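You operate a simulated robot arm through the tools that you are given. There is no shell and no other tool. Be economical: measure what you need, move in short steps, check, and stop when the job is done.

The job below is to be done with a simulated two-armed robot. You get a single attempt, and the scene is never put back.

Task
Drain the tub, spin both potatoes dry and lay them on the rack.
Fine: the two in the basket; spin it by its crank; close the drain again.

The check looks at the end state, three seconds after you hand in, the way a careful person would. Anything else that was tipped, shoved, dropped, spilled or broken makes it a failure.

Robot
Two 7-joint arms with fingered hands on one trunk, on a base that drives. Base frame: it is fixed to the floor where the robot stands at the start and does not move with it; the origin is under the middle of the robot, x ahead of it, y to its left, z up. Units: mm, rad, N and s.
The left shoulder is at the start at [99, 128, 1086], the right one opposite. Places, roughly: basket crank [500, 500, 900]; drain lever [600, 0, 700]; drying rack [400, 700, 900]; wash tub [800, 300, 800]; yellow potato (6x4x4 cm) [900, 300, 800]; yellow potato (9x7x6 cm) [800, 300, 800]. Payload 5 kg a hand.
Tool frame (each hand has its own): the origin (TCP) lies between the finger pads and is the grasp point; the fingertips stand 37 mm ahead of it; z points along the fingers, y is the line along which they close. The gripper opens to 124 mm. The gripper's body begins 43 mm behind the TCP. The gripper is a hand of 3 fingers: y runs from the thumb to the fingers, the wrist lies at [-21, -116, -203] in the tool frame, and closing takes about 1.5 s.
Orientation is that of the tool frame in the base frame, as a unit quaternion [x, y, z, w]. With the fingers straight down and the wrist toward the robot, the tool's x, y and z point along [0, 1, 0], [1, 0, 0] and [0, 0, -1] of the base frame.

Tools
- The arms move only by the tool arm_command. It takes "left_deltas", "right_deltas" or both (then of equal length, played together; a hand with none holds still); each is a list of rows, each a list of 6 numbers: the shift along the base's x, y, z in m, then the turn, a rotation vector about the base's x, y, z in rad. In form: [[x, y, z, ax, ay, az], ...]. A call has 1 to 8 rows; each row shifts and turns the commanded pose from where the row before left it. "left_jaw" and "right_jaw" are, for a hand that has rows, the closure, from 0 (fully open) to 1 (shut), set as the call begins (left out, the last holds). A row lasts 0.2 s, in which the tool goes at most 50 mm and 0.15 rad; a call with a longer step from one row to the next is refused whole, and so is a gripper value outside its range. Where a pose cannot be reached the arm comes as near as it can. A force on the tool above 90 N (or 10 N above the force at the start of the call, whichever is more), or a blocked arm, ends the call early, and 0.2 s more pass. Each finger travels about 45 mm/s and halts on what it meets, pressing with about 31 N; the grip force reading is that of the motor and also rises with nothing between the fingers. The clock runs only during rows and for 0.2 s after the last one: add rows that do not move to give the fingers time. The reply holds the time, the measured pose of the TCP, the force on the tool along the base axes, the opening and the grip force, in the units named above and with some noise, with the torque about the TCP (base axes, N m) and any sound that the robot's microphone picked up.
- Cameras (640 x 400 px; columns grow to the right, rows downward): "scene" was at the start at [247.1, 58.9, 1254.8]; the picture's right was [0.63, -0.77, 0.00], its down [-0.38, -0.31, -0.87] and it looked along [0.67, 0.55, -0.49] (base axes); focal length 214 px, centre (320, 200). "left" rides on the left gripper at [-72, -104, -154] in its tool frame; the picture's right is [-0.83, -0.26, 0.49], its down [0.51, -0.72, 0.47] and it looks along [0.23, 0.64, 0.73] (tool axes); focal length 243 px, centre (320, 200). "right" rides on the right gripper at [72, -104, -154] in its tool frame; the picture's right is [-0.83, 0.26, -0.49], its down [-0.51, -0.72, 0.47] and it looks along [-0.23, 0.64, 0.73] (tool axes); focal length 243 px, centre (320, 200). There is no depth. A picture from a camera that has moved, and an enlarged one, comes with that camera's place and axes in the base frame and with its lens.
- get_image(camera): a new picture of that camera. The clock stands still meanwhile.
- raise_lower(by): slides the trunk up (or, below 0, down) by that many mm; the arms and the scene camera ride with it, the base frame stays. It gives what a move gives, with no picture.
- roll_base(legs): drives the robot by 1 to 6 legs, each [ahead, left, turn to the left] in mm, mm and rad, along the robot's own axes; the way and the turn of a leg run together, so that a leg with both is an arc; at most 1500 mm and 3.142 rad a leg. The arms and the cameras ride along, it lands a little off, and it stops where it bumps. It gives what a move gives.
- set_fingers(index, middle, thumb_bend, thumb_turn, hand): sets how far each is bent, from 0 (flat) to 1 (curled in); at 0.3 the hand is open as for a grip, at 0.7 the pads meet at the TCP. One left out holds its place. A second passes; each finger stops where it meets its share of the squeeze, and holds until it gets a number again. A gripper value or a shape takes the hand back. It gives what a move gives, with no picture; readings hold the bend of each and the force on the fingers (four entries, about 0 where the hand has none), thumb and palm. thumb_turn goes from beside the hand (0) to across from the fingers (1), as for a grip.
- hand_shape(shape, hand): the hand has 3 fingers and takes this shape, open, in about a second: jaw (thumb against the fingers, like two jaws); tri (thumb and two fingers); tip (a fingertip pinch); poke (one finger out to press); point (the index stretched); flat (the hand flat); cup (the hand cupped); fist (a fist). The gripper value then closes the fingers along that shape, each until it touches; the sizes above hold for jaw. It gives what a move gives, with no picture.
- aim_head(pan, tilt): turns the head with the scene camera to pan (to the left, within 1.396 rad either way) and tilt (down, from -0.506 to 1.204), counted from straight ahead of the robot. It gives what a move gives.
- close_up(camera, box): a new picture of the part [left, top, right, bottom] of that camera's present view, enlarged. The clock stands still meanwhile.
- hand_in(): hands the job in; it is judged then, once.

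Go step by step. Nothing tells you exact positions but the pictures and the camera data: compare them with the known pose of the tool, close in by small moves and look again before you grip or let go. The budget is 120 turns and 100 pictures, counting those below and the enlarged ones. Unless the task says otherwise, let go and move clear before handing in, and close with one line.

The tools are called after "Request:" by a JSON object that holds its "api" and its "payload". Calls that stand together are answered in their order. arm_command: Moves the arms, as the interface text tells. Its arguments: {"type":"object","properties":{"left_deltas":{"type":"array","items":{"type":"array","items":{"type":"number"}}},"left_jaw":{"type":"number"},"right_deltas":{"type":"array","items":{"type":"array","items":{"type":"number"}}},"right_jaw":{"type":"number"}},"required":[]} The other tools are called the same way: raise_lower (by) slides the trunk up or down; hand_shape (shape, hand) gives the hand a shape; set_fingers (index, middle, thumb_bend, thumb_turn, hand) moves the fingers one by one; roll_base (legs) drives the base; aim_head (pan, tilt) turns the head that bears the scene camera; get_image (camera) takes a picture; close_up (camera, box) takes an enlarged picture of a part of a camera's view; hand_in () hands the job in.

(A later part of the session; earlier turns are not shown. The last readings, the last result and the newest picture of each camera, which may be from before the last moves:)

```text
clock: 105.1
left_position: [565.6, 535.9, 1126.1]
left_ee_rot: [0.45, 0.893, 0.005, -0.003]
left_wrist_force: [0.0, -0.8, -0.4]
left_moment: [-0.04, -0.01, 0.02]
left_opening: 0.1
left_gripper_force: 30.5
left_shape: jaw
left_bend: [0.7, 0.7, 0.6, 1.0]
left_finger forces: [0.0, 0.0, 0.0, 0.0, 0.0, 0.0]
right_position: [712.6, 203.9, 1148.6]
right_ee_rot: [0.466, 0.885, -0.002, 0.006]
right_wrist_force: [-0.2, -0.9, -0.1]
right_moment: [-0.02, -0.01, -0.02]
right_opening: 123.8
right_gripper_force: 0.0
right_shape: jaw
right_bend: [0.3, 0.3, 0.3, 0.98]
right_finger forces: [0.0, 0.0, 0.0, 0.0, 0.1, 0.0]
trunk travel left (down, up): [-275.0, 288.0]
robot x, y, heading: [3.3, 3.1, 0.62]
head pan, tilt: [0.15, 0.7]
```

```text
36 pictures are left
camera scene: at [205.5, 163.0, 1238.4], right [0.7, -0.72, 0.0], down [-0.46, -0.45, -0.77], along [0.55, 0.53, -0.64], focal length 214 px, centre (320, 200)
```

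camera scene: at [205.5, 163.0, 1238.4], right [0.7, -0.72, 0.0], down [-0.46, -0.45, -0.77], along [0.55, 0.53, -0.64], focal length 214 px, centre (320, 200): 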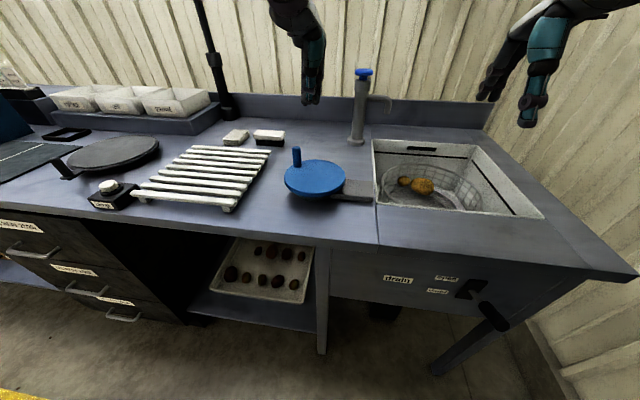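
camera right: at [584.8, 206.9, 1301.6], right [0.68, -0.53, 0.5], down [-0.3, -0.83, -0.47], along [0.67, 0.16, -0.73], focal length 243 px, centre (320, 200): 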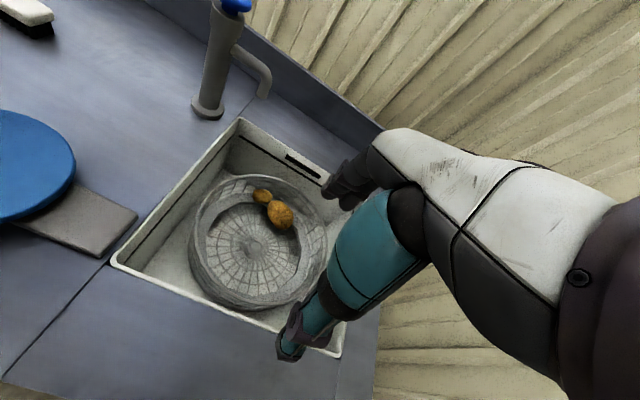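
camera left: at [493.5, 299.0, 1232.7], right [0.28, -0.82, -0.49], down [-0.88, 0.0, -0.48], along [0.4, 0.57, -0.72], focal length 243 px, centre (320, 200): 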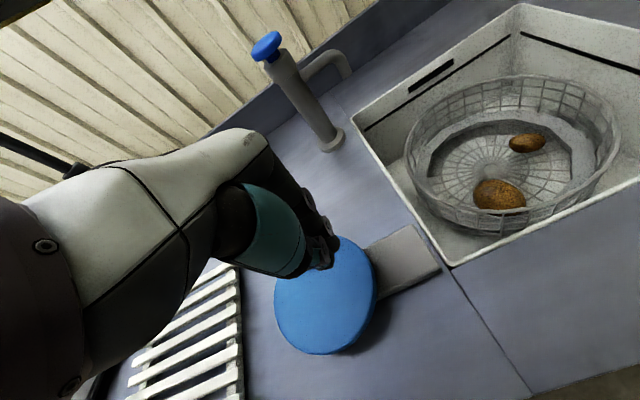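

The potatoes moved on to the far-centre of the basket: big about [902, 324, 790], small about [910, 397, 775]. That is reachable, so I'll bring the right hand above the big one and park the left hand clear.

Request:
{"api": "arm_command", "payload": {"right_deltas": [[0.0378, 0.024, -0.01, 0, 0, 0], [0.0378, 0.024, -0.015, 0, 0, 0], [0.0378, 0.024, -0.015, 0, 0, 0], [0.0378, 0.024, -0.02, 0, 0, 0], [0.0378, 0.024, -0.02, 0, 0, 0], [0, 0, -0.03, 0, 0, 0], [0, 0, -0.03, 0, 0, 0], [0, 0, 0, 0, 0, 0]], "left_deltas": [[-0.045, 0.01, 0, 0, 0, 0], [-0.045, 0.01, 0, 0, 0, 0], [-0.045, 0.01, 0, 0, 0, 0], [-0.045, 0.01, 0, 0, 0, 0], [-0.045, 0.01, 0, 0, 0, 0], [-0.045, 0.01, 0, 0, 0, 0], [0, 0, 0, 0, 0, 0], [0, 0, 0, 0, 0, 0]], "right_jaw": 0.1}}

Request:
{"api": "get_image", "payload": {"camera": "right"}}

Request:
{"api": "aim_head", "payload": {"pan": -0.25, "tilt": 0.55}}

Request:
{"api": "close_up", "payload": {"camera": "scene", "box": [200, 100, 440, 250]}}

```text
clock: 106.9
left_position: [293.2, 598.4, 1123.7]
left_ee_rot: [0.45, 0.893, 0.005, -0.002]
left_wrist_force: [-0.1, -0.3, 0.7]
left_moment: [-0.01, -0.01, 0.01]
left_opening: 0.0
left_gripper_force: 31.0
left_shape: jaw
left_bend: [0.7, 0.7, 0.6, 1.0]
left_finger forces: [0.0, 0.0, 0.0, 0.0, 0.0, 0.0]
right_position: [903.2, 320.1, 1007.4]
right_ee_rot: [0.467, 0.884, -0.003, 0.006]
right_wrist_force: [0.0, 0.1, -0.3]
right_moment: [0.01, -0.01, -0.03]
right_opening: 112.1
right_gripper_force: 0.0
right_shape: jaw
right_bend: [0.28, 0.32, 0.37, 0.98]
right_finger forces: [0.0, 0.1, 0.1, 0.0, 0.0, 0.1]
trunk travel left (down, up): [-275.0, 288.0]
robot x, y, heading: [1.1, 3.3, 0.619]
head pan, tilt: [0.15, 0.7]
```

```text
35 pictures are left
camera right: at [774.1, 322.9, 1161.9], right [0.68, -0.53, 0.5], down [-0.3, -0.83, -0.46], along [0.67, 0.16, -0.73], focal length 243 px, centre (320, 200)
```

right: 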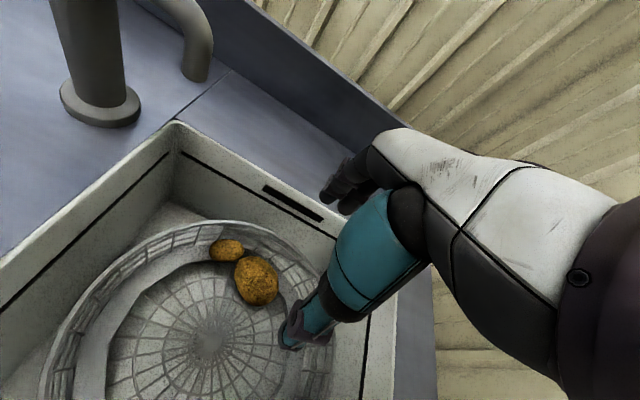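

```text
clock: 107.8
left_position: [293.6, 598.4, 1123.6]
left_ee_rot: [0.45, 0.893, 0.005, -0.002]
left_wrist_force: [0.3, -0.7, 0.1]
left_moment: [-0.01, 0.01, -0.01]
left_opening: 0.0
left_gripper_force: 31.3
left_shape: jaw
left_bend: [0.7, 0.7, 0.6, 1.0]
left_finger forces: [0.0, 0.1, 0.0, 0.0, 0.0, 0.1]
right_position: [901.8, 320.1, 1007.8]
right_ee_rot: [0.466, 0.885, -0.004, 0.006]
right_wrist_force: [0.8, 0.8, -0.8]
right_moment: [0.02, -0.04, 0.01]
right_opening: 111.7
right_gripper_force: 0.1
right_shape: jaw
right_bend: [0.28, 0.32, 0.37, 0.98]
right_finger forces: [0.0, 0.0, 0.0, 0.0, 0.0, 0.0]
trunk travel left (down, up): [-275.0, 288.0]
robot x, y, heading: [1.0, -2.8, 0.62]
head pan, tilt: [-0.25, 0.55]
```

```text
2.67 times, centred on (320, 175) of scene
camera zoom: at [228.9, 136.8, 1251.3], right [0.36, -0.93, 0.0], down [-0.49, -0.19, -0.85], along [0.79, 0.31, -0.52], focal length 572 px, centre (320, 267)
```

zoom: 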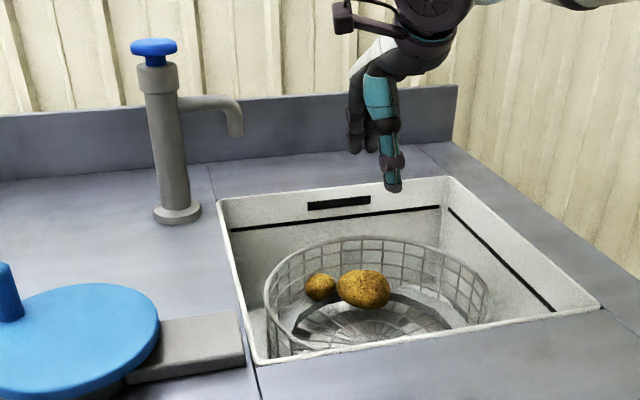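

With better triangulation, the big potato is at [927, 333, 770] and the small at [911, 401, 766]. The big one is right at the reach limit, so I'll drive 60 mm toward the table.

Request:
{"api": "roll_base", "payload": {"legs": [[60, 0, 0]]}}

Request:
{"api": "close_up", "payload": {"camera": "scene", "box": [200, 100, 440, 250]}}

```text
clock: 108.7
left_position: [340.5, 631.6, 1125.7]
left_ee_rot: [0.45, 0.893, 0.006, -0.001]
left_wrist_force: [-0.4, 0.3, -0.1]
left_moment: [-0.01, -0.01, 0.02]
left_opening: 0.0
left_gripper_force: 30.8
left_shape: jaw
left_bend: [0.7, 0.7, 0.6, 1.0]
left_finger forces: [0.0, 0.0, 0.0, 0.0, 0.0, 0.1]
right_position: [948.7, 355.6, 1010.3]
right_ee_rot: [0.465, 0.885, -0.002, 0.007]
right_wrist_force: [0.6, -0.3, -0.1]
right_moment: [0.01, -0.02, 0.01]
right_opening: 111.7
right_gripper_force: 0.0
right_shape: jaw
right_bend: [0.28, 0.32, 0.37, 0.98]
right_finger forces: [0.0, 0.1, 0.1, 0.0, 0.0, 0.0]
trunk travel left (down, up): [-275.0, 288.0]
robot x, y, heading: [49.2, 35.4, 0.622]
head pan, tilt: [-0.25, 0.55]
```

```text
2.67 times, centred on (320, 175) of scene
camera zoom: at [275.5, 170.5, 1252.2], right [0.36, -0.93, 0.0], down [-0.48, -0.19, -0.85], along [0.8, 0.31, -0.52], focal length 572 px, centre (320, 267)
```

zoom: 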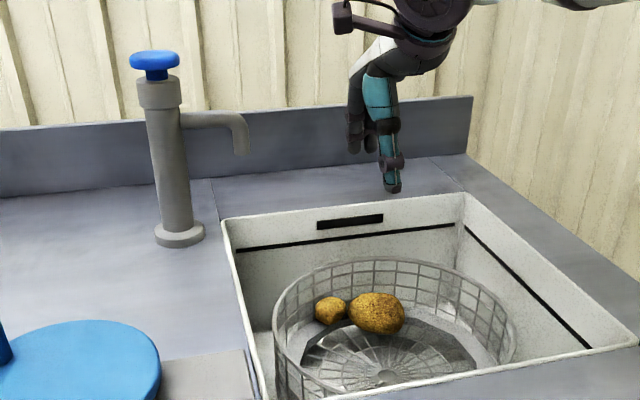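

The big potato lies with its long side crosswise, so the jaw closes over its narrow side. I'll centre over it, lower part way with a 90 mm opening, and check.

Request:
{"api": "arm_command", "payload": {"right_deltas": [[-0.0134, -0.0128, 0, 0, 0, 0], [-0.0133, -0.0128, 0, 0, 0, 0], [0, 0, -0.04, 0, 0, 0], [0, 0, -0.04, 0, 0, 0], [0, 0, -0.04, 0, 0, 0], [0, 0, -0.03, 0, 0, 0], [0, 0, 0, 0, 0, 0]], "right_jaw": 0.27}}

Request:
{"api": "close_up", "payload": {"camera": "scene", "box": [240, 130, 416, 240]}}

Request:
{"api": "get_image", "payload": {"camera": "right"}}

```text
clock: 110.3
left_position: [342.7, 632.9, 1124.1]
left_ee_rot: [0.45, 0.893, 0.006, -0.001]
left_wrist_force: [0.2, 0.0, 0.0]
left_moment: [0.02, -0.01, 0.0]
left_opening: 0.3
left_gripper_force: 30.6
left_shape: jaw
left_bend: [0.7, 0.7, 0.6, 1.0]
left_finger forces: [0.1, 0.1, 0.0, 0.1, 0.0, 0.0]
right_position: [924.3, 328.4, 857.9]
right_ee_rot: [0.465, 0.885, -0.003, 0.007]
right_wrist_force: [7.0, 3.9, 3.5]
right_moment: [0.2, -0.34, -0.08]
right_opening: 93.0
right_gripper_force: 0.0
right_shape: jaw
right_bend: [0.25, 0.35, 0.56, 0.99]
right_finger forces: [4.9, 3.4, 0.1, 0.0, 0.0, 0.0]
trunk travel left (down, up): [-275.0, 288.0]
robot x, y, heading: [52.6, 37.3, 0.621]
head pan, tilt: [-0.25, 0.55]
```

```text
3.64 times, centred on (328, 185) of scene
camera zoom: at [278.1, 171.9, 1251.3], right [0.36, -0.93, 0.0], down [-0.49, -0.19, -0.85], along [0.79, 0.31, -0.52], focal length 780 px, centre (291, 254)
```

zoom: 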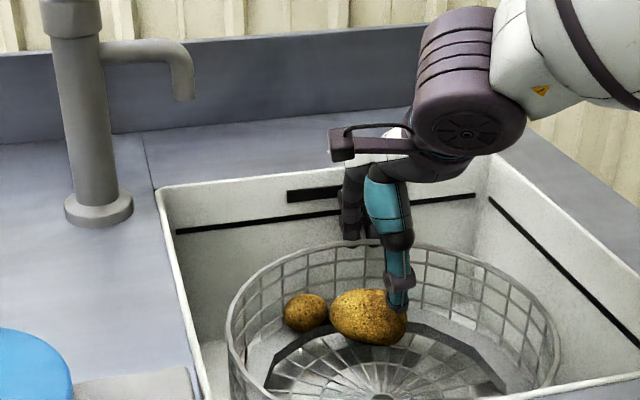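

```text
31 pictures are left
camera right: at [796.7, 330.3, 1011.6], right [0.68, -0.53, 0.5], down [-0.3, -0.83, -0.47], along [0.67, 0.16, -0.73], focal length 243 px, centre (320, 200)
```

right: 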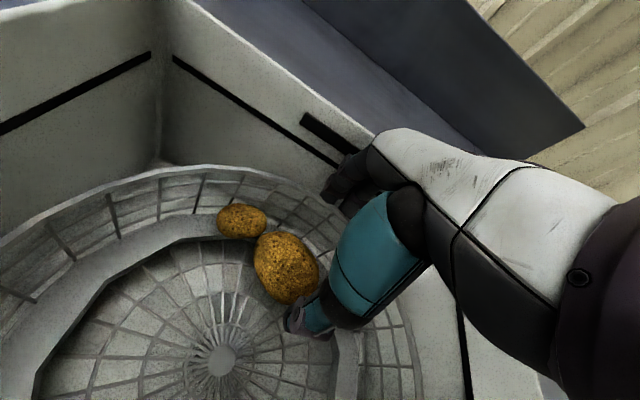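

The far fingers touched the outside of the basket rim, so I must come in nearer the basket's centre and let the closing fingers draw the potato inward. I'll rise, shift 24 mm toward the robot, and go down again.

Request:
{"api": "arm_command", "payload": {"right_deltas": [[0, 0, 0.04, 0, 0, 0], [0, 0, 0.02, 0, 0, 0], [-0.0237, -0.0099, 0, 0, 0, 0], [0, 0, -0.03, 0, 0, 0], [0, 0, -0.03, 0, 0, 0], [0, 0, -0.025, 0, 0, 0], [0, 0, 0, 0, 0, 0]], "right_jaw": 0.25}}

Request:
{"api": "get_image", "payload": {"camera": "right"}}

Request:
{"api": "close_up", "payload": {"camera": "scene", "box": [240, 130, 416, 240]}}

```text
clock: 111.9
left_position: [333.1, 630.2, 1128.6]
left_ee_rot: [0.45, 0.893, 0.009, 0.002]
left_wrist_force: [-0.1, -0.6, 0.0]
left_moment: [-0.02, -0.02, 0.0]
left_opening: 0.0
left_gripper_force: 31.0
left_shape: jaw
left_bend: [0.7, 0.7, 0.6, 1.0]
left_finger forces: [0.0, 0.1, 0.0, 0.0, 0.0, 0.0]
right_position: [897.5, 318.1, 851.0]
right_ee_rot: [0.464, 0.886, 0.006, 0.012]
right_wrist_force: [-18.0, -6.9, 71.6]
right_moment: [1.98, -4.86, 0.01]
right_opening: 92.8
right_gripper_force: 0.0
right_shape: jaw
right_bend: [0.27, 0.31, 0.55, 0.99]
right_finger forces: [0.0, 71.5, 0.0, 0.1, 0.1, 0.1]
trunk travel left (down, up): [-275.0, 288.0]
robot x, y, heading: [54.5, 34.9, 0.621]
head pan, tilt: [-0.25, 0.55]
```

```text
30 pictures are left
camera right: at [767.2, 318.3, 1002.4], right [0.67, -0.54, 0.51], down [-0.29, -0.83, -0.48], along [0.68, 0.17, -0.71], focal length 243 px, centre (320, 200)
```

right: 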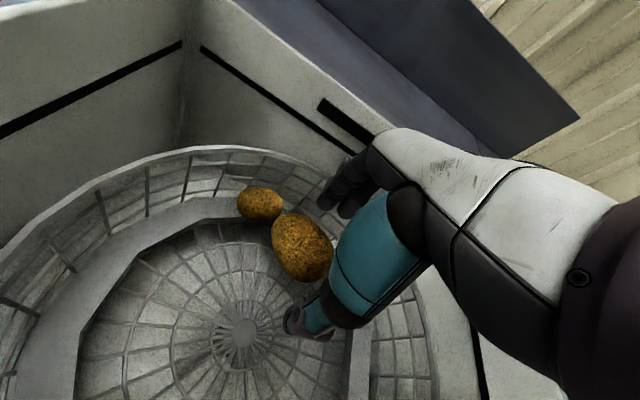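

```text
3.64 times, centred on (328, 185) of scene
camera zoom: at [267.1, 167.9, 1254.4], right [0.36, -0.93, 0.0], down [-0.48, -0.19, -0.86], along [0.8, 0.31, -0.51], focal length 780 px, centre (291, 254)
```

zoom: 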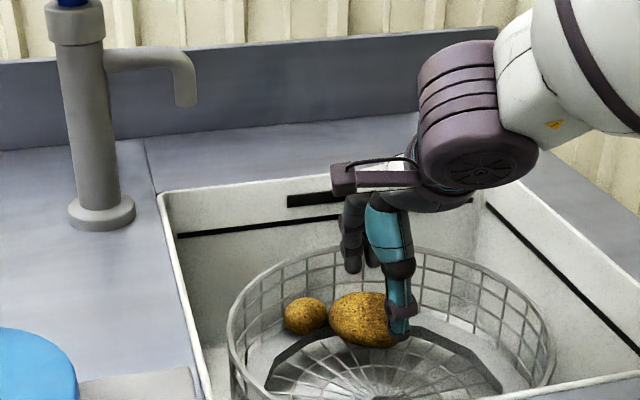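

A finger was pressing on the basket's rim, so I'm lifting off at once. With a narrower opening the fingertips will pass inside the rim, so I'll retry that way.

Request:
{"api": "arm_command", "payload": {"right_deltas": [[0, 0, 0.035, 0, 0, 0], [0, 0, 0.035, 0, 0, 0], [0.0058, 0.004, 0, 0, 0, 0], [0, 0, 0, 0, 0, 0], [0, 0, 0, 0, 0, 0]], "right_jaw": 0.4}}

Request:
{"api": "arm_command", "payload": {"right_deltas": [[0, 0, -0.03, 0, 0, 0], [0, 0, -0.03, 0, 0, 0], [0, 0, -0.02, 0, 0, 0], [0, 0, 0, 0, 0, 0]]}}

Request:
{"api": "close_up", "payload": {"camera": "scene", "box": [240, 130, 416, 240]}}

```text
clock: 113.1
left_position: [340.9, 633.3, 1125.3]
left_ee_rot: [0.449, 0.894, 0.006, -0.001]
left_wrist_force: [0.5, -0.2, 0.6]
left_moment: [0.01, -0.05, 0.02]
left_opening: 0.0
left_gripper_force: 31.0
left_shape: jaw
left_bend: [0.7, 0.7, 0.6, 1.0]
left_finger forces: [0.0, 0.0, 0.0, 0.0, 0.0, 0.0]
right_position: [905.5, 323.1, 904.6]
right_ee_rot: [0.466, 0.885, -0.003, 0.006]
right_wrist_force: [-0.3, 1.0, 0.5]
right_moment: [0.01, -0.02, -0.03]
right_opening: 75.1
right_gripper_force: 0.0
right_shape: jaw
right_bend: [0.73, 0.41, 0.64, 1.0]
right_finger forces: [0.0, 0.0, 0.0, 0.0, 0.0, 0.0]
trunk travel left (down, up): [-275.0, 288.0]
robot x, y, heading: [50.1, 37.7, 0.62]
head pan, tilt: [-0.25, 0.55]
```

```text
clock: 114.1
left_position: [336.9, 630.6, 1127.0]
left_ee_rot: [0.45, 0.893, 0.007, -0.001]
left_wrist_force: [0.6, -0.2, -1.4]
left_moment: [-0.02, 0.07, 0.03]
left_opening: 0.1
left_gripper_force: 31.0
left_shape: jaw
left_bend: [0.7, 0.7, 0.6, 1.0]
left_finger forces: [0.0, 0.0, 0.0, 0.0, 0.0, 0.0]
right_position: [912.3, 333.0, 853.7]
right_ee_rot: [0.463, 0.886, 0.017, 0.012]
right_wrist_force: [-14.8, -8.7, 69.1]
right_moment: [1.24, -3.41, -0.02]
right_opening: 70.9
right_gripper_force: 0.1
right_shape: jaw
right_bend: [0.74, 0.41, 0.64, 1.0]
right_finger forces: [5.5, 66.6, 0.0, 0.0, 0.0, 0.0]
trunk travel left (down, up): [-275.0, 288.0]
robot x, y, heading: [47.7, 33.8, 0.617]
head pan, tilt: [-0.25, 0.55]
stopped in row 4 (right hand): the force on the tool passed its limit at 93 N (the readings are from after the stop); the commanded pose is now the measured one
```

```text
3.64 times, centred on (328, 185) of scene
camera zoom: at [272.0, 169.4, 1252.8], right [0.36, -0.93, 0.0], down [-0.48, -0.19, -0.85], along [0.8, 0.31, -0.52], focal length 780 px, centre (291, 254)
```

zoom: 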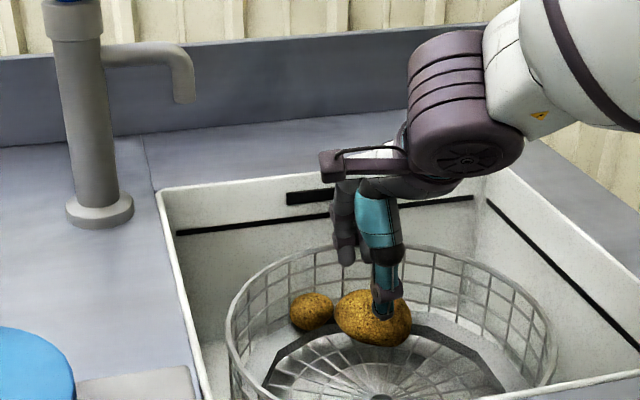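

The longer finger still lands on the rim. The potato seems to have about 20 mm free behind it, so I'll rise, shift a little more toward the robot, and lower in smaller steps, reading the force.

Request:
{"api": "arm_command", "payload": {"right_deltas": [[0, 0, 0.03, 0, 0, 0], [0, 0, 0.016, 0, 0, 0], [-0.0157, -0.0174, 0, 0, 0, 0], [0, 0, 0, 0, 0, 0], [0, 0, -0.03, 0, 0, 0], [0, 0, -0.02, 0, 0, 0], [0, 0, -0.01, 0, 0, 0]], "right_jaw": 0.42}}

Request:
{"api": "close_up", "payload": {"camera": "right", "box": [200, 120, 440, 370]}}

Request:
{"api": "close_up", "payload": {"camera": "scene", "box": [270, 140, 398, 220]}}

```text
clock: 115.7
left_position: [340.3, 632.5, 1123.9]
left_ee_rot: [0.449, 0.893, 0.005, -0.001]
left_wrist_force: [0.0, -1.1, 0.1]
left_moment: [-0.03, -0.02, -0.01]
left_opening: 0.0
left_gripper_force: 31.2
left_shape: jaw
left_bend: [0.7, 0.7, 0.6, 1.0]
left_finger forces: [0.0, 0.1, 0.0, 0.1, 0.1, 0.0]
right_position: [896.3, 311.0, 825.3]
right_ee_rot: [0.464, 0.886, 0.008, 0.01]
right_wrist_force: [1.1, 0.2, 5.4]
right_moment: [0.18, -0.2, 0.01]
right_opening: 72.7
right_gripper_force: 0.2
right_shape: jaw
right_bend: [0.73, 0.41, 0.65, 1.0]
right_finger forces: [4.0, 0.8, 0.0, 0.1, 0.1, 0.1]
trunk travel left (down, up): [-275.0, 288.0]
robot x, y, heading: [49.4, 36.2, 0.618]
head pan, tilt: [-0.25, 0.55]
```

```text
1.60 times, centred on (320, 245) of right
camera zoom: at [766.3, 311.0, 977.4], right [0.68, -0.54, 0.51], down [-0.29, -0.83, -0.48], along [0.68, 0.18, -0.72], focal length 388 px, centre (320, 128)
```

zoom: 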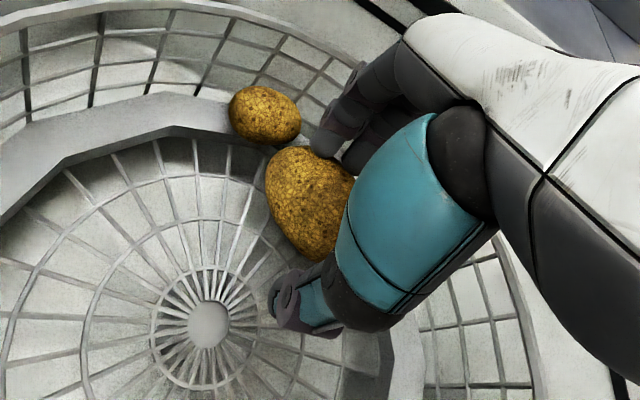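

```text
5.00 times, centred on (334, 180) of scene
camera zoom: at [276.7, 171.6, 1251.5], right [0.36, -0.93, 0.0], down [-0.49, -0.19, -0.85], along [0.8, 0.31, -0.52], focal length 1072 px, centre (250, 300)
```

zoom: 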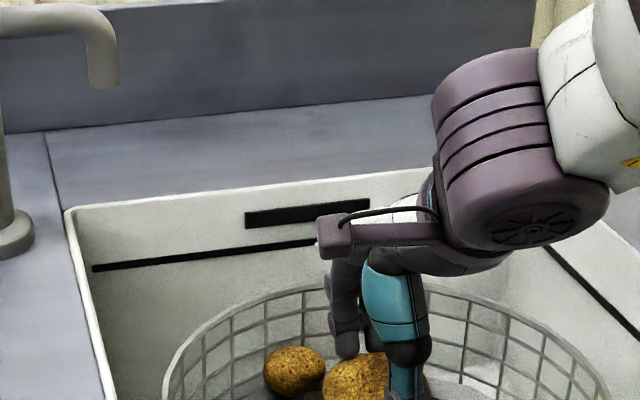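

The fingers are now inside the rim and just behind the potato, with the thumb on its near side. I'll ease down further and shift slightly left.

Request:
{"api": "arm_command", "payload": {"right_deltas": [[-0.0046, 0.0065, 0, 0, 0, 0], [0, 0, -0.01, 0, 0, 0], [0, 0, -0.01, 0, 0, 0], [0, 0, -0.01, 0, 0, 0], [0, 0, 0, 0, 0, 0]]}}

Request:
{"api": "close_up", "payload": {"camera": "right", "box": [200, 120, 440, 370]}}

```text
clock: 116.9
left_position: [340.7, 633.2, 1124.0]
left_ee_rot: [0.45, 0.893, 0.005, -0.001]
left_wrist_force: [0.1, 0.5, -1.0]
left_moment: [0.0, 0.01, 0.03]
left_opening: 0.0
left_gripper_force: 31.7
left_shape: jaw
left_bend: [0.7, 0.7, 0.6, 1.0]
left_finger forces: [0.0, 0.0, 0.1, 0.0, 0.0, 0.0]
right_position: [890.5, 318.1, 794.3]
right_ee_rot: [0.464, 0.886, 0.007, 0.009]
right_wrist_force: [-0.1, -0.3, -0.3]
right_moment: [-0.01, -0.02, 0.0]
right_opening: 71.8
right_gripper_force: 0.1
right_shape: jaw
right_bend: [0.73, 0.42, 0.65, 1.0]
right_finger forces: [0.0, 0.0, 0.0, 0.0, 0.1, 0.0]
trunk travel left (down, up): [-275.0, 288.0]
robot x, y, heading: [47.7, 30.5, 0.619]
head pan, tilt: [-0.25, 0.55]
```

```text
1.60 times, centred on (320, 245) of right
camera zoom: at [761.4, 317.9, 946.1], right [0.68, -0.54, 0.51], down [-0.29, -0.83, -0.48], along [0.67, 0.18, -0.72], focal length 388 px, centre (320, 128)
```

zoom: 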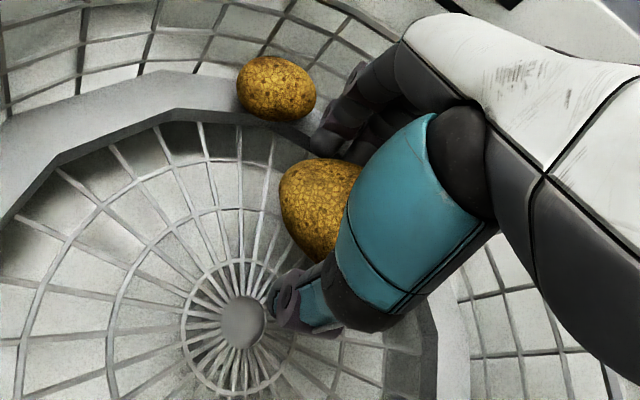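

The potato has slid inward and sits between thumb and fingers with no contact force. I'll lower 14 mm and close.

Request:
{"api": "arm_command", "payload": {"right_deltas": [[0, 0, -0.007, 0, 0, 0], [0, 0, -0.007, 0, 0, 0], [0, 0, 0, 0, 0, 0]]}}

Request:
{"api": "arm_command", "payload": {"right_deltas": [[0, 0, 0, 0, 0, 0], [0, 0, 0, 0, 0, 0], [0, 0, 0, 0, 0, 0], [0, 0, 0, 0, 0, 0], [0, 0, 0, 0, 0, 0], [0, 0, 0, 0, 0, 0]], "right_jaw": 0.9}}

Request:
{"api": "close_up", "payload": {"camera": "right", "box": [200, 120, 440, 370]}}

```text
clock: 117.7
left_position: [339.7, 632.8, 1124.6]
left_ee_rot: [0.449, 0.894, 0.005, -0.002]
left_wrist_force: [0.2, -0.2, 0.0]
left_moment: [0.05, -0.02, 0.03]
left_opening: 0.0
left_gripper_force: 30.4
left_shape: jaw
left_bend: [0.7, 0.7, 0.6, 1.0]
left_finger forces: [0.0, 0.0, 0.0, 0.0, 0.0, 0.1]
right_position: [892.2, 318.6, 781.1]
right_ee_rot: [0.464, 0.886, 0.007, 0.008]
right_wrist_force: [-3.2, -1.5, 5.1]
right_moment: [0.08, -0.16, -0.01]
right_opening: 71.1
right_gripper_force: 0.1
right_shape: jaw
right_bend: [0.73, 0.43, 0.65, 1.0]
right_finger forces: [0.7, 5.0, 0.0, 0.0, 0.0, 0.1]
trunk travel left (down, up): [-275.0, 288.0]
robot x, y, heading: [45.6, 33.4, 0.621]
head pan, tilt: [-0.25, 0.55]
```

```text
clock: 119.1
left_position: [341.1, 633.2, 1124.8]
left_ee_rot: [0.449, 0.893, 0.006, -0.001]
left_wrist_force: [0.6, 0.9, 0.5]
left_moment: [0.02, -0.03, -0.01]
left_opening: 0.0
left_gripper_force: 31.1
left_shape: jaw
left_bend: [0.7, 0.7, 0.6, 1.0]
left_finger forces: [0.1, 0.1, 0.1, 0.0, 0.0, 0.1]
right_position: [892.2, 318.2, 780.1]
right_ee_rot: [0.463, 0.886, 0.007, 0.008]
right_wrist_force: [-0.7, 0.2, -1.0]
right_moment: [0.04, 0.03, -0.01]
right_opening: 43.5
right_gripper_force: 30.9
right_shape: jaw
right_bend: [0.74, 0.51, 0.74, 1.0]
right_finger forces: [15.3, 9.8, 0.0, 0.0, 25.1, 0.0]
trunk travel left (down, up): [-275.0, 288.0]
robot x, y, heading: [52.6, 34.9, 0.617]
head pan, tilt: [-0.25, 0.55]
```

```text
1.60 times, centred on (320, 245) of right
camera zoom: at [761.9, 318.0, 931.9], right [0.68, -0.54, 0.5], down [-0.29, -0.83, -0.48], along [0.67, 0.18, -0.72], focal length 388 px, centre (320, 128)
```

zoom: 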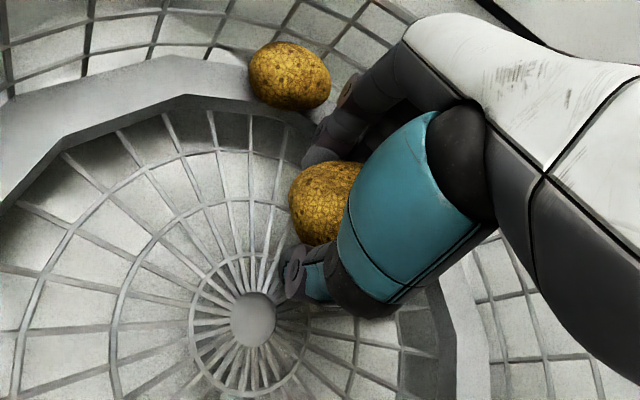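

The big potato is held by all three digits. I'll lift it slowly and check.

Request:
{"api": "arm_command", "payload": {"right_deltas": [[0, 0, 0.01, 0, 0, 0], [0, 0, 0.02, 0, 0, 0], [0, 0, 0.025, 0, 0, 0], [0, 0, 0.03, 0, 0, 0], [0, 0, 0.04, 0, 0, 0], [0, 0, 0.04, 0, 0, 0], [0, 0, 0.04, 0, 0, 0], [0, 0, 0.04, 0, 0, 0]], "right_jaw": 1}}

Request:
{"api": "close_up", "payload": {"camera": "scene", "box": [240, 80, 464, 220]}}

```text
clock: 120.9
left_position: [340.2, 632.7, 1125.5]
left_ee_rot: [0.45, 0.893, 0.006, -0.001]
left_wrist_force: [-0.5, 0.6, -0.5]
left_moment: [0.03, -0.01, 0.01]
left_opening: 0.0
left_gripper_force: 31.2
left_shape: jaw
left_bend: [0.7, 0.7, 0.6, 1.0]
left_finger forces: [0.1, 0.0, 0.0, 0.0, 0.1, 0.0]
right_position: [891.4, 319.3, 1027.7]
right_ee_rot: [0.463, 0.886, 0.006, 0.008]
right_wrist_force: [-0.3, 0.4, -2.1]
right_moment: [0.04, 0.02, -0.03]
right_opening: 43.3
right_gripper_force: 31.1
right_shape: jaw
right_bend: [0.74, 0.51, 0.74, 1.0]
right_finger forces: [15.2, 10.3, 0.1, 0.1, 24.8, 0.1]
trunk travel left (down, up): [-275.0, 288.0]
robot x, y, heading: [46.4, 35.6, 0.618]
head pan, tilt: [-0.25, 0.55]
```

```text
2.86 times, centred on (352, 150) of scene
camera zoom: at [276.3, 171.0, 1251.6], right [0.36, -0.93, 0.0], down [-0.49, -0.19, -0.85], along [0.8, 0.31, -0.52], focal length 613 px, centre (229, 343)
```

zoom: 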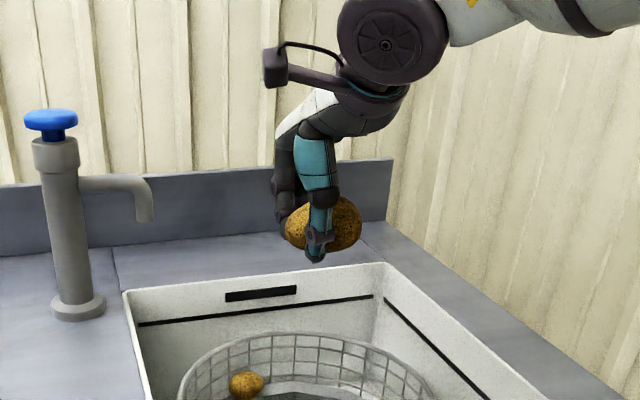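

The big potato is safely in hand, held crosswise. I'll draw the hand back and up, then drive back 60 mm and left 620 mm to stand before the rack.

Request:
{"api": "arm_command", "payload": {"right_deltas": [[0, 0, 0.04, 0, 0, 0], [0, 0, 0.04, 0, 0, 0], [-0.039, -0.028, 0.01, 0, 0, 0], [-0.039, -0.028, 0.01, 0, 0, 0], [-0.039, -0.028, 0, 0, 0, 0], [-0.039, -0.028, 0, 0, 0, 0], [0, 0, 0, 0, 0, 0]]}}

Request:
{"api": "roll_base", "payload": {"legs": [[-60, 0, 0], [0, 620, 0]]}}

Request:
{"api": "aim_head", "payload": {"pan": -0.2, "tilt": 0.75}}

Request:
{"api": "get_image", "payload": {"camera": "scene"}}

Request:
{"api": "get_image", "payload": {"camera": "right"}}

```text
clock: 122.5
left_position: [341.8, 633.4, 1123.3]
left_ee_rot: [0.45, 0.893, 0.004, -0.002]
left_wrist_force: [-0.4, 0.2, -0.5]
left_moment: [-0.04, -0.01, 0.01]
left_opening: 0.0
left_gripper_force: 30.3
left_shape: jaw
left_bend: [0.7, 0.7, 0.6, 1.0]
left_finger forces: [0.0, 0.0, 0.1, 0.0, 0.0, 0.0]
right_position: [741.2, 211.8, 1124.6]
right_ee_rot: [0.465, 0.886, 0.006, 0.008]
right_wrist_force: [-0.5, 0.5, -1.8]
right_moment: [0.01, 0.04, -0.01]
right_opening: 43.2
right_gripper_force: 30.9
right_shape: jaw
right_bend: [0.74, 0.51, 0.74, 1.0]
right_finger forces: [15.1, 10.5, 0.0, 0.0, 24.7, 0.0]
trunk travel left (down, up): [-275.0, 288.0]
robot x, y, heading: [51.0, 32.2, 0.615]
head pan, tilt: [-0.25, 0.55]
```

```text
clock: 129.0
left_position: [-56.2, 1101.4, 1124.3]
left_ee_rot: [0.457, 0.889, 0.006, -0.002]
left_wrist_force: [-1.3, -0.3, 0.6]
left_moment: [-0.04, 0.0, -0.02]
left_opening: 0.0
left_gripper_force: 31.0
left_shape: jaw
left_bend: [0.7, 0.7, 0.6, 1.0]
left_finger forces: [0.1, 0.0, 0.1, 0.0, 0.0, 0.0]
right_position: [335.5, 674.2, 1124.8]
right_ee_rot: [0.471, 0.882, 0.006, 0.008]
right_wrist_force: [-0.2, 0.4, -2.3]
right_moment: [0.05, -0.01, 0.01]
right_opening: 43.3
right_gripper_force: 30.7
right_shape: jaw
right_bend: [0.74, 0.51, 0.74, 1.0]
right_finger forces: [15.1, 10.5, 0.0, 0.1, 24.7, 0.0]
trunk travel left (down, up): [-275.0, 288.0]
robot x, y, heading: [-356.3, 512.1, 0.602]
head pan, tilt: [-0.25, 0.55]
```

```text
clock: 129.7
left_position: [-55.7, 1103.5, 1124.4]
left_ee_rot: [0.457, 0.889, 0.006, -0.001]
left_wrist_force: [0.3, 0.2, 0.4]
left_moment: [0.01, -0.01, 0.03]
left_opening: 0.0
left_gripper_force: 31.3
left_shape: jaw
left_bend: [0.7, 0.7, 0.6, 1.0]
left_finger forces: [0.1, 0.0, 0.0, 0.0, 0.0, 0.2]
right_position: [336.7, 673.5, 1125.3]
right_ee_rot: [0.472, 0.881, 0.007, 0.008]
right_wrist_force: [1.1, 0.0, -1.4]
right_moment: [0.03, 0.02, 0.03]
right_opening: 43.3
right_gripper_force: 30.7
right_shape: jaw
right_bend: [0.74, 0.51, 0.74, 1.0]
right_finger forces: [15.1, 10.5, 0.0, 0.0, 24.8, 0.1]
trunk travel left (down, up): [-275.0, 288.0]
robot x, y, heading: [-356.6, 512.1, 0.602]
head pan, tilt: [-0.201, 0.75]
```

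```text
22 pictures are left
camera scene: at [-135.2, 644.1, 1234.0], right [0.39, -0.92, 0.0], down [-0.63, -0.27, -0.73], along [0.67, 0.29, -0.68], focal length 214 px, centre (320, 200)
```

scene: 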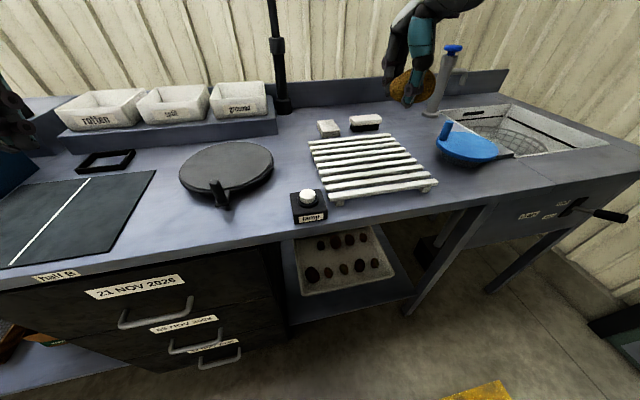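

```text
21 pictures are left
camera right: at [206.9, 676.1, 1277.1], right [0.67, -0.55, 0.5], down [-0.31, -0.82, -0.48], along [0.68, 0.17, -0.72], focal length 243 px, centre (320, 200)
```

right: 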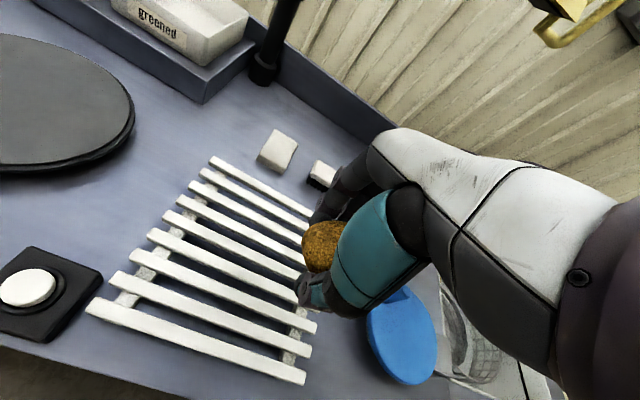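

The rack spans roughly 260 × 250 mm, centred near [363, 729], with its top at about z≈912. I'll carry the potato to [385, 698] over the right-middle of the rack and lower it part way.

Request:
{"api": "arm_command", "payload": {"right_deltas": [[0.024, 0.012, 0, 0, 0, 0], [0.024, 0.012, 0, 0, 0, 0], [0, 0, -0.04, 0, 0, 0], [0, 0, -0.04, 0, 0, 0], [0, 0, -0.04, 0, 0, 0], [0, 0, -0.03, 0, 0, 0], [0, 0, 0, 0, 0, 0]]}}

Request:
{"api": "close_up", "payload": {"camera": "scene", "box": [280, 90, 472, 210]}}

```text
clock: 131.3
left_position: [-56.2, 1102.1, 1125.0]
left_ee_rot: [0.457, 0.889, 0.005, -0.001]
left_wrist_force: [-0.3, -0.5, 0.2]
left_moment: [0.02, -0.04, 0.03]
left_opening: 0.0
left_gripper_force: 31.0
left_shape: jaw
left_bend: [0.7, 0.7, 0.6, 1.0]
left_finger forces: [0.0, 0.1, 0.0, 0.0, 0.1, 0.0]
right_position: [385.1, 700.0, 977.5]
right_ee_rot: [0.471, 0.882, 0.007, 0.009]
right_wrist_force: [-0.1, 0.1, -1.0]
right_moment: [0.03, 0.01, 0.0]
right_opening: 42.9
right_gripper_force: 30.3
right_shape: jaw
right_bend: [0.74, 0.51, 0.74, 1.0]
right_finger forces: [15.1, 10.7, 0.0, 0.0, 24.7, 0.0]
trunk travel left (down, up): [-275.0, 288.0]
robot x, y, heading: [-360.4, 512.6, 0.599]
head pan, tilt: [-0.201, 0.75]
```

```text
3.33 times, centred on (376, 150) of scene
camera zoom: at [-135.7, 643.9, 1234.1], right [0.39, -0.92, 0.0], down [-0.63, -0.27, -0.73], along [0.67, 0.29, -0.68], focal length 715 px, centre (133, 367)
```

zoom: 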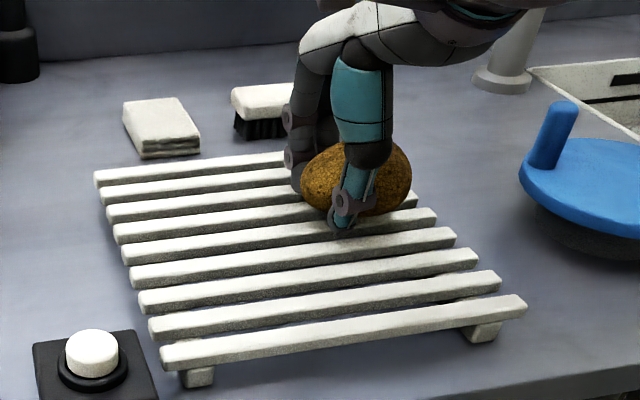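

The potato is above the middle of the rack, with about 20 mm to go. I'll lower it in 3 mm steps and watch the force.

Request:
{"api": "arm_command", "payload": {"right_deltas": [[0, 0, -0.004, 0, 0, 0], [0, 0, -0.004, 0, 0, 0], [0, 0, -0.003, 0, 0, 0], [0, 0, -0.003, 0, 0, 0], [0, 0, -0.003, 0, 0, 0], [0, 0, 0, 0, 0, 0]]}}

Request:
{"api": "close_up", "payload": {"camera": "scene", "box": [340, 110, 420, 160]}}

```text
clock: 132.7
left_position: [-62.0, 1100.1, 1128.3]
left_ee_rot: [0.457, 0.89, 0.008, 0.001]
left_wrist_force: [-0.4, -0.4, 0.5]
left_moment: [-0.01, 0.01, -0.01]
left_opening: 0.2
left_gripper_force: 31.3
left_shape: jaw
left_bend: [0.7, 0.7, 0.6, 1.0]
left_finger forces: [0.0, 0.0, 0.0, 0.0, 0.0, 0.1]
right_position: [380.0, 697.7, 968.8]
right_ee_rot: [0.471, 0.882, 0.013, 0.012]
right_wrist_force: [-2.8, -0.7, 71.8]
right_moment: [-0.97, 1.75, 0.0]
right_opening: 47.5
right_gripper_force: 30.9
right_shape: jaw
right_bend: [0.74, 0.5, 0.78, 1.0]
right_finger forces: [21.9, 14.4, 0.0, 0.0, 96.4, 0.0]
trunk travel left (down, up): [-275.0, 288.0]
robot x, y, heading: [-357.9, 511.0, 0.602]
head pan, tilt: [-0.201, 0.75]
```

```text
8.00 times, centred on (380, 135) of scene
camera zoom: at [-142.5, 642.1, 1235.9], right [0.39, -0.92, 0.0], down [-0.62, -0.27, -0.74], along [0.68, 0.29, -0.68], focal length 1716 px, centre (-160, 720)
```

zoom: 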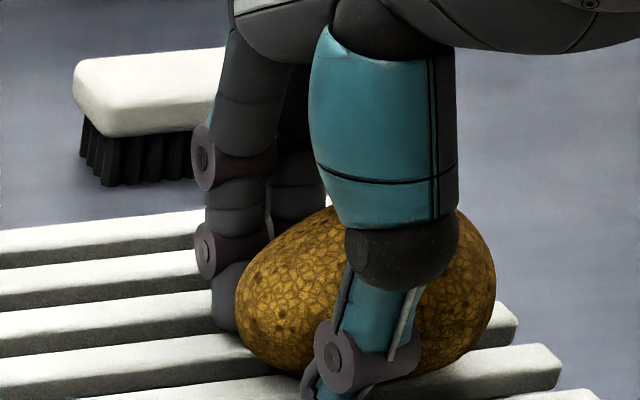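

Contact came sooner than I'd reckoned. I'll back up about 10 mm to relieve the press.

Request:
{"api": "arm_command", "payload": {"right_deltas": [[0, 0, 0.005, 0, 0, 0], [0, 0, 0.005, 0, 0, 0], [0, 0, 0.001, 0, 0, 0], [0, 0, 0, 0, 0, 0]]}}

Request:
{"api": "close_up", "payload": {"camera": "scene", "box": [330, 110, 426, 170]}}

```text
clock: 133.7
left_position: [-57.0, 1102.5, 1124.4]
left_ee_rot: [0.458, 0.889, 0.006, -0.001]
left_wrist_force: [-0.5, 0.5, 1.2]
left_moment: [0.04, 0.04, -0.03]
left_opening: 0.0
left_gripper_force: 31.1
left_shape: jaw
left_bend: [0.7, 0.7, 0.6, 1.0]
left_finger forces: [0.1, 0.0, 0.0, 0.0, 0.1, 0.1]
right_position: [382.9, 696.8, 969.1]
right_ee_rot: [0.472, 0.881, 0.005, 0.009]
right_wrist_force: [-0.4, 4.1, 10.1]
right_moment: [-0.06, 0.12, -0.03]
right_opening: 45.4
right_gripper_force: 31.2
right_shape: jaw
right_bend: [0.74, 0.5, 0.76, 1.0]
right_finger forces: [18.1, 11.3, 0.1, 0.0, 34.2, 0.1]
trunk travel left (down, up): [-275.0, 288.0]
robot x, y, heading: [-354.8, 509.7, 0.598]
head pan, tilt: [-0.201, 0.75]
```

```text
6.67 times, centred on (378, 140) of scene
camera zoom: at [-136.3, 644.2, 1234.0], right [0.39, -0.92, 0.0], down [-0.63, -0.27, -0.73], along [0.67, 0.29, -0.68], focal length 1430 px, centre (-67, 600)
```

zoom: 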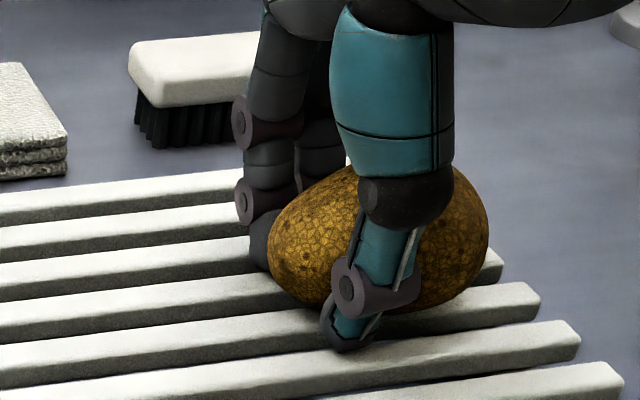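

It's touching lightly, but I'd like it a bit further from the rack's right end. I'll lift 12 mm, shift 25 mm left, lower again and release gently.

Request:
{"api": "arm_command", "payload": {"right_deltas": [[0, 0, 0.012, 0, 0, 0], [-0.0145, 0.0205, 0, 0, 0, 0], [0, 0, 0, 0, 0, 0], [0, 0, -0.006, 0, 0, 0], [0, 0, -0.006, 0, 0, 0], [0, 0, 0, 0, 0, 0]]}}

Request:
{"api": "arm_command", "payload": {"right_deltas": [[0, 0, 0, 0, 0, 0], [0, 0, 0, 0, 0, 0], [0, 0, 0, 0, 0, 0], [0, 0, 0, 0, 0, 0], [0, 0, 0, 0, 0, 0]], "right_jaw": 0.5}}

Request:
{"api": "arm_command", "payload": {"right_deltas": [[0, 0, 0, 0, 0, 0], [0, 0, 0, 0, 0, 0], [0, 0, 0, 0, 0, 0], [0, 0, 0, 0, 0, 0]], "right_jaw": 0.3}}

Request:
{"api": "close_up", "payload": {"camera": "scene", "box": [330, 110, 426, 170]}}

```text
clock: 135.1
left_position: [-55.9, 1102.9, 1124.1]
left_ee_rot: [0.457, 0.889, 0.007, -0.002]
left_wrist_force: [-0.5, 0.0, 0.1]
left_moment: [0.0, -0.01, 0.02]
left_opening: 0.2
left_gripper_force: 30.7
left_shape: jaw
left_bend: [0.7, 0.7, 0.6, 1.0]
left_finger forces: [0.1, 0.0, 0.1, 0.1, 0.0, 0.0]
right_position: [370.4, 716.1, 969.8]
right_ee_rot: [0.471, 0.882, 0.006, 0.009]
right_wrist_force: [-0.3, 0.6, 0.4]
right_moment: [0.02, 0.02, 0.01]
right_opening: 44.2
right_gripper_force: 30.8
right_shape: jaw
right_bend: [0.74, 0.51, 0.75, 1.0]
right_finger forces: [15.9, 11.0, 0.1, 0.0, 25.2, 0.0]
trunk travel left (down, up): [-275.0, 288.0]
robot x, y, heading: [-356.2, 508.5, 0.601]
head pan, tilt: [-0.201, 0.75]
```

```text
clock: 136.3
left_position: [-55.3, 1102.7, 1124.7]
left_ee_rot: [0.457, 0.889, 0.006, -0.001]
left_wrist_force: [-0.9, 1.1, -0.4]
left_moment: [-0.02, 0.0, 0.03]
left_opening: 0.0
left_gripper_force: 31.0
left_shape: jaw
left_bend: [0.7, 0.7, 0.6, 1.0]
left_finger forces: [0.1, 0.0, 0.1, 0.0, 0.0, 0.0]
right_position: [370.4, 715.8, 969.2]
right_ee_rot: [0.472, 0.882, 0.007, 0.009]
right_wrist_force: [-0.4, 0.0, -0.4]
right_moment: [0.0, 0.03, -0.01]
right_opening: 61.6
right_gripper_force: 0.0
right_shape: jaw
right_bend: [0.74, 0.45, 0.69, 1.0]
right_finger forces: [0.1, 0.0, 0.1, 0.1, 0.0, 0.2]
trunk travel left (down, up): [-275.0, 288.0]
robot x, y, heading: [-355.9, 510.6, 0.603]
head pan, tilt: [-0.201, 0.75]
```

```text
clock: 137.3
left_position: [-56.7, 1103.1, 1124.3]
left_ee_rot: [0.457, 0.89, 0.006, -0.001]
left_wrist_force: [-0.6, -0.1, 0.0]
left_moment: [0.01, 0.0, -0.02]
left_opening: 0.0
left_gripper_force: 31.3
left_shape: jaw
left_bend: [0.7, 0.7, 0.6, 1.0]
left_finger forces: [0.0, 0.0, 0.0, 0.0, 0.0, 0.0]
right_position: [370.4, 716.6, 970.1]
right_ee_rot: [0.472, 0.882, 0.006, 0.008]
right_wrist_force: [-0.6, 0.0, -0.3]
right_moment: [0.01, -0.02, 0.01]
right_opening: 86.4
right_gripper_force: 0.0
right_shape: jaw
right_bend: [0.27, 0.38, 0.59, 0.99]
right_finger forces: [0.0, 0.1, 0.0, 0.0, 0.0, 0.0]
trunk travel left (down, up): [-275.0, 288.0]
robot x, y, heading: [-358.8, 510.1, 0.598]
head pan, tilt: [-0.201, 0.75]
```

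```text
6.67 times, centred on (378, 140) of scene
camera zoom: at [-135.3, 644.0, 1234.0], right [0.39, -0.92, 0.0], down [-0.63, -0.27, -0.73], along [0.67, 0.29, -0.68], focal length 1430 px, centre (-67, 600)
```

zoom: 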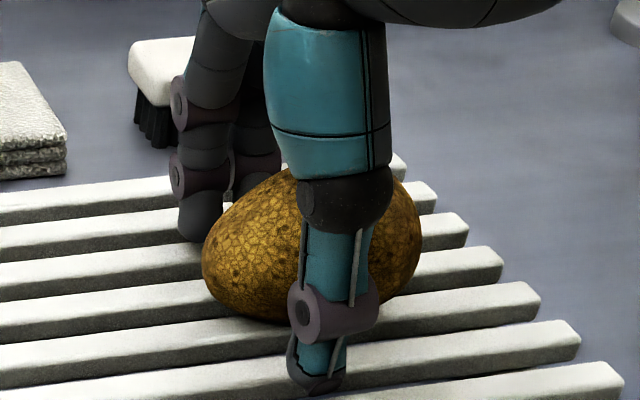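

The big potato rests on the slats and is free of the hand. I'll rise, drive back to the tub, and look for the small one.

Request:
{"api": "arm_command", "payload": {"right_deltas": [[0, 0, 0.015, 0, 0, 0], [0, 0, 0.025, 0, 0, 0], [0, 0, 0.04, 0, 0, 0], [0, 0, 0.04, 0, 0, 0], [0, 0, 0.04, 0, 0, 0], [0, 0, 0, 0, 0, 0]]}}

Request:
{"api": "roll_base", "payload": {"legs": [[0, 0, 0.018], [0, -623, 0], [57, 0, 0]]}}

Request:
{"api": "aim_head", "payload": {"pan": -0.2, "tilt": 0.6}}

Request:
{"api": "get_image", "payload": {"camera": "scene"}}

Request:
{"api": "get_image", "payload": {"camera": "right"}}

```text
clock: 138.7
left_position: [-54.6, 1102.9, 1124.4]
left_ee_rot: [0.457, 0.889, 0.006, -0.001]
left_wrist_force: [0.0, -0.2, -0.5]
left_moment: [-0.03, 0.03, -0.03]
left_opening: 0.2
left_gripper_force: 31.4
left_shape: jaw
left_bend: [0.7, 0.7, 0.6, 1.0]
left_finger forces: [0.0, 0.1, 0.0, 0.0, 0.0, 0.0]
right_position: [371.9, 718.9, 1133.0]
right_ee_rot: [0.472, 0.882, 0.007, 0.009]
right_wrist_force: [0.0, 0.7, -0.2]
right_moment: [0.0, 0.03, -0.01]
right_opening: 86.4
right_gripper_force: 0.1
right_shape: jaw
right_bend: [0.27, 0.37, 0.59, 0.99]
right_finger forces: [0.1, 0.0, 0.0, 0.0, 0.0, 0.0]
trunk travel left (down, up): [-275.0, 288.0]
robot x, y, heading: [-355.5, 508.9, 0.606]
head pan, tilt: [-0.201, 0.75]
```

```text
clock: 145.6
left_position: [341.2, 632.3, 1126.2]
left_ee_rot: [0.449, 0.893, 0.008, 0.0]
left_wrist_force: [-0.8, 0.7, -0.2]
left_moment: [0.05, -0.01, 0.01]
left_opening: 0.0
left_gripper_force: 31.0
left_shape: jaw
left_bend: [0.7, 0.7, 0.6, 1.0]
left_finger forces: [0.0, 0.1, 0.0, 0.0, 0.1, 0.0]
right_position: [774.7, 255.4, 1136.2]
right_ee_rot: [0.463, 0.886, 0.008, 0.009]
right_wrist_force: [-0.2, -0.6, 0.4]
right_moment: [-0.01, -0.03, 0.01]
right_opening: 86.6
right_gripper_force: 0.0
right_shape: jaw
right_bend: [0.27, 0.37, 0.59, 0.99]
right_finger forces: [0.0, 0.0, 0.0, 0.0, 0.0, 0.0]
trunk travel left (down, up): [-275.0, 288.0]
robot x, y, heading: [54.5, 35.7, 0.62]
head pan, tilt: [-0.201, 0.75]
```

```text
clock: 146.2
left_position: [345.0, 634.1, 1123.6]
left_ee_rot: [0.449, 0.893, 0.006, -0.003]
left_wrist_force: [-0.3, 0.2, -0.4]
left_moment: [0.01, 0.0, 0.01]
left_opening: 0.0
left_gripper_force: 31.0
left_shape: jaw
left_bend: [0.7, 0.7, 0.6, 1.0]
left_finger forces: [0.0, 0.0, 0.0, 0.1, 0.0, 0.1]
right_position: [778.0, 257.8, 1131.6]
right_ee_rot: [0.464, 0.886, 0.006, 0.009]
right_wrist_force: [0.7, 0.8, -0.1]
right_moment: [0.01, 0.06, -0.03]
right_opening: 86.7
right_gripper_force: 0.0
right_shape: jaw
right_bend: [0.27, 0.37, 0.59, 0.99]
right_finger forces: [0.1, 0.0, 0.1, 0.0, 0.1, 0.0]
trunk travel left (down, up): [-275.0, 288.0]
robot x, y, heading: [53.3, 34.7, 0.622]
head pan, tilt: [-0.201, 0.6]
```

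```text
16 pictures are left
camera scene: at [278.6, 176.7, 1246.4], right [0.41, -0.91, 0.0], down [-0.52, -0.23, -0.82], along [0.75, 0.34, -0.57], focal length 214 px, centre (320, 200)
```

scene: 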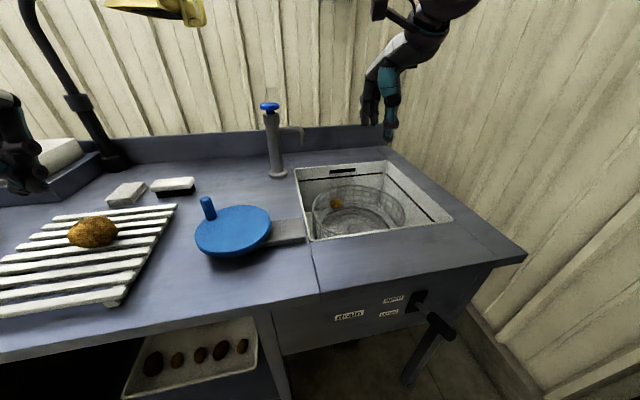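

```text
15 pictures are left
camera right: at [648.6, 257.6, 1285.0], right [0.68, -0.53, 0.5], down [-0.29, -0.83, -0.48], along [0.67, 0.18, -0.72], focal length 243 px, centre (320, 200)
```

right: 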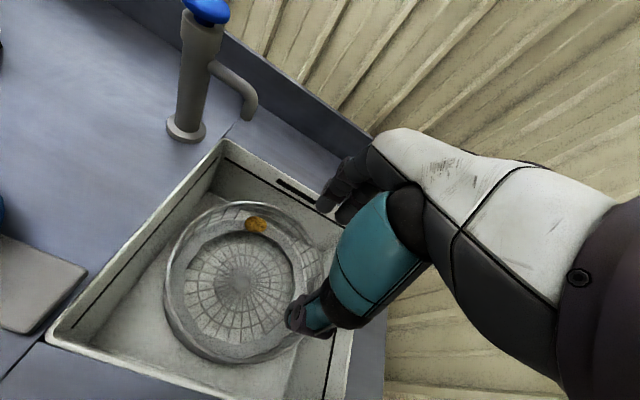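

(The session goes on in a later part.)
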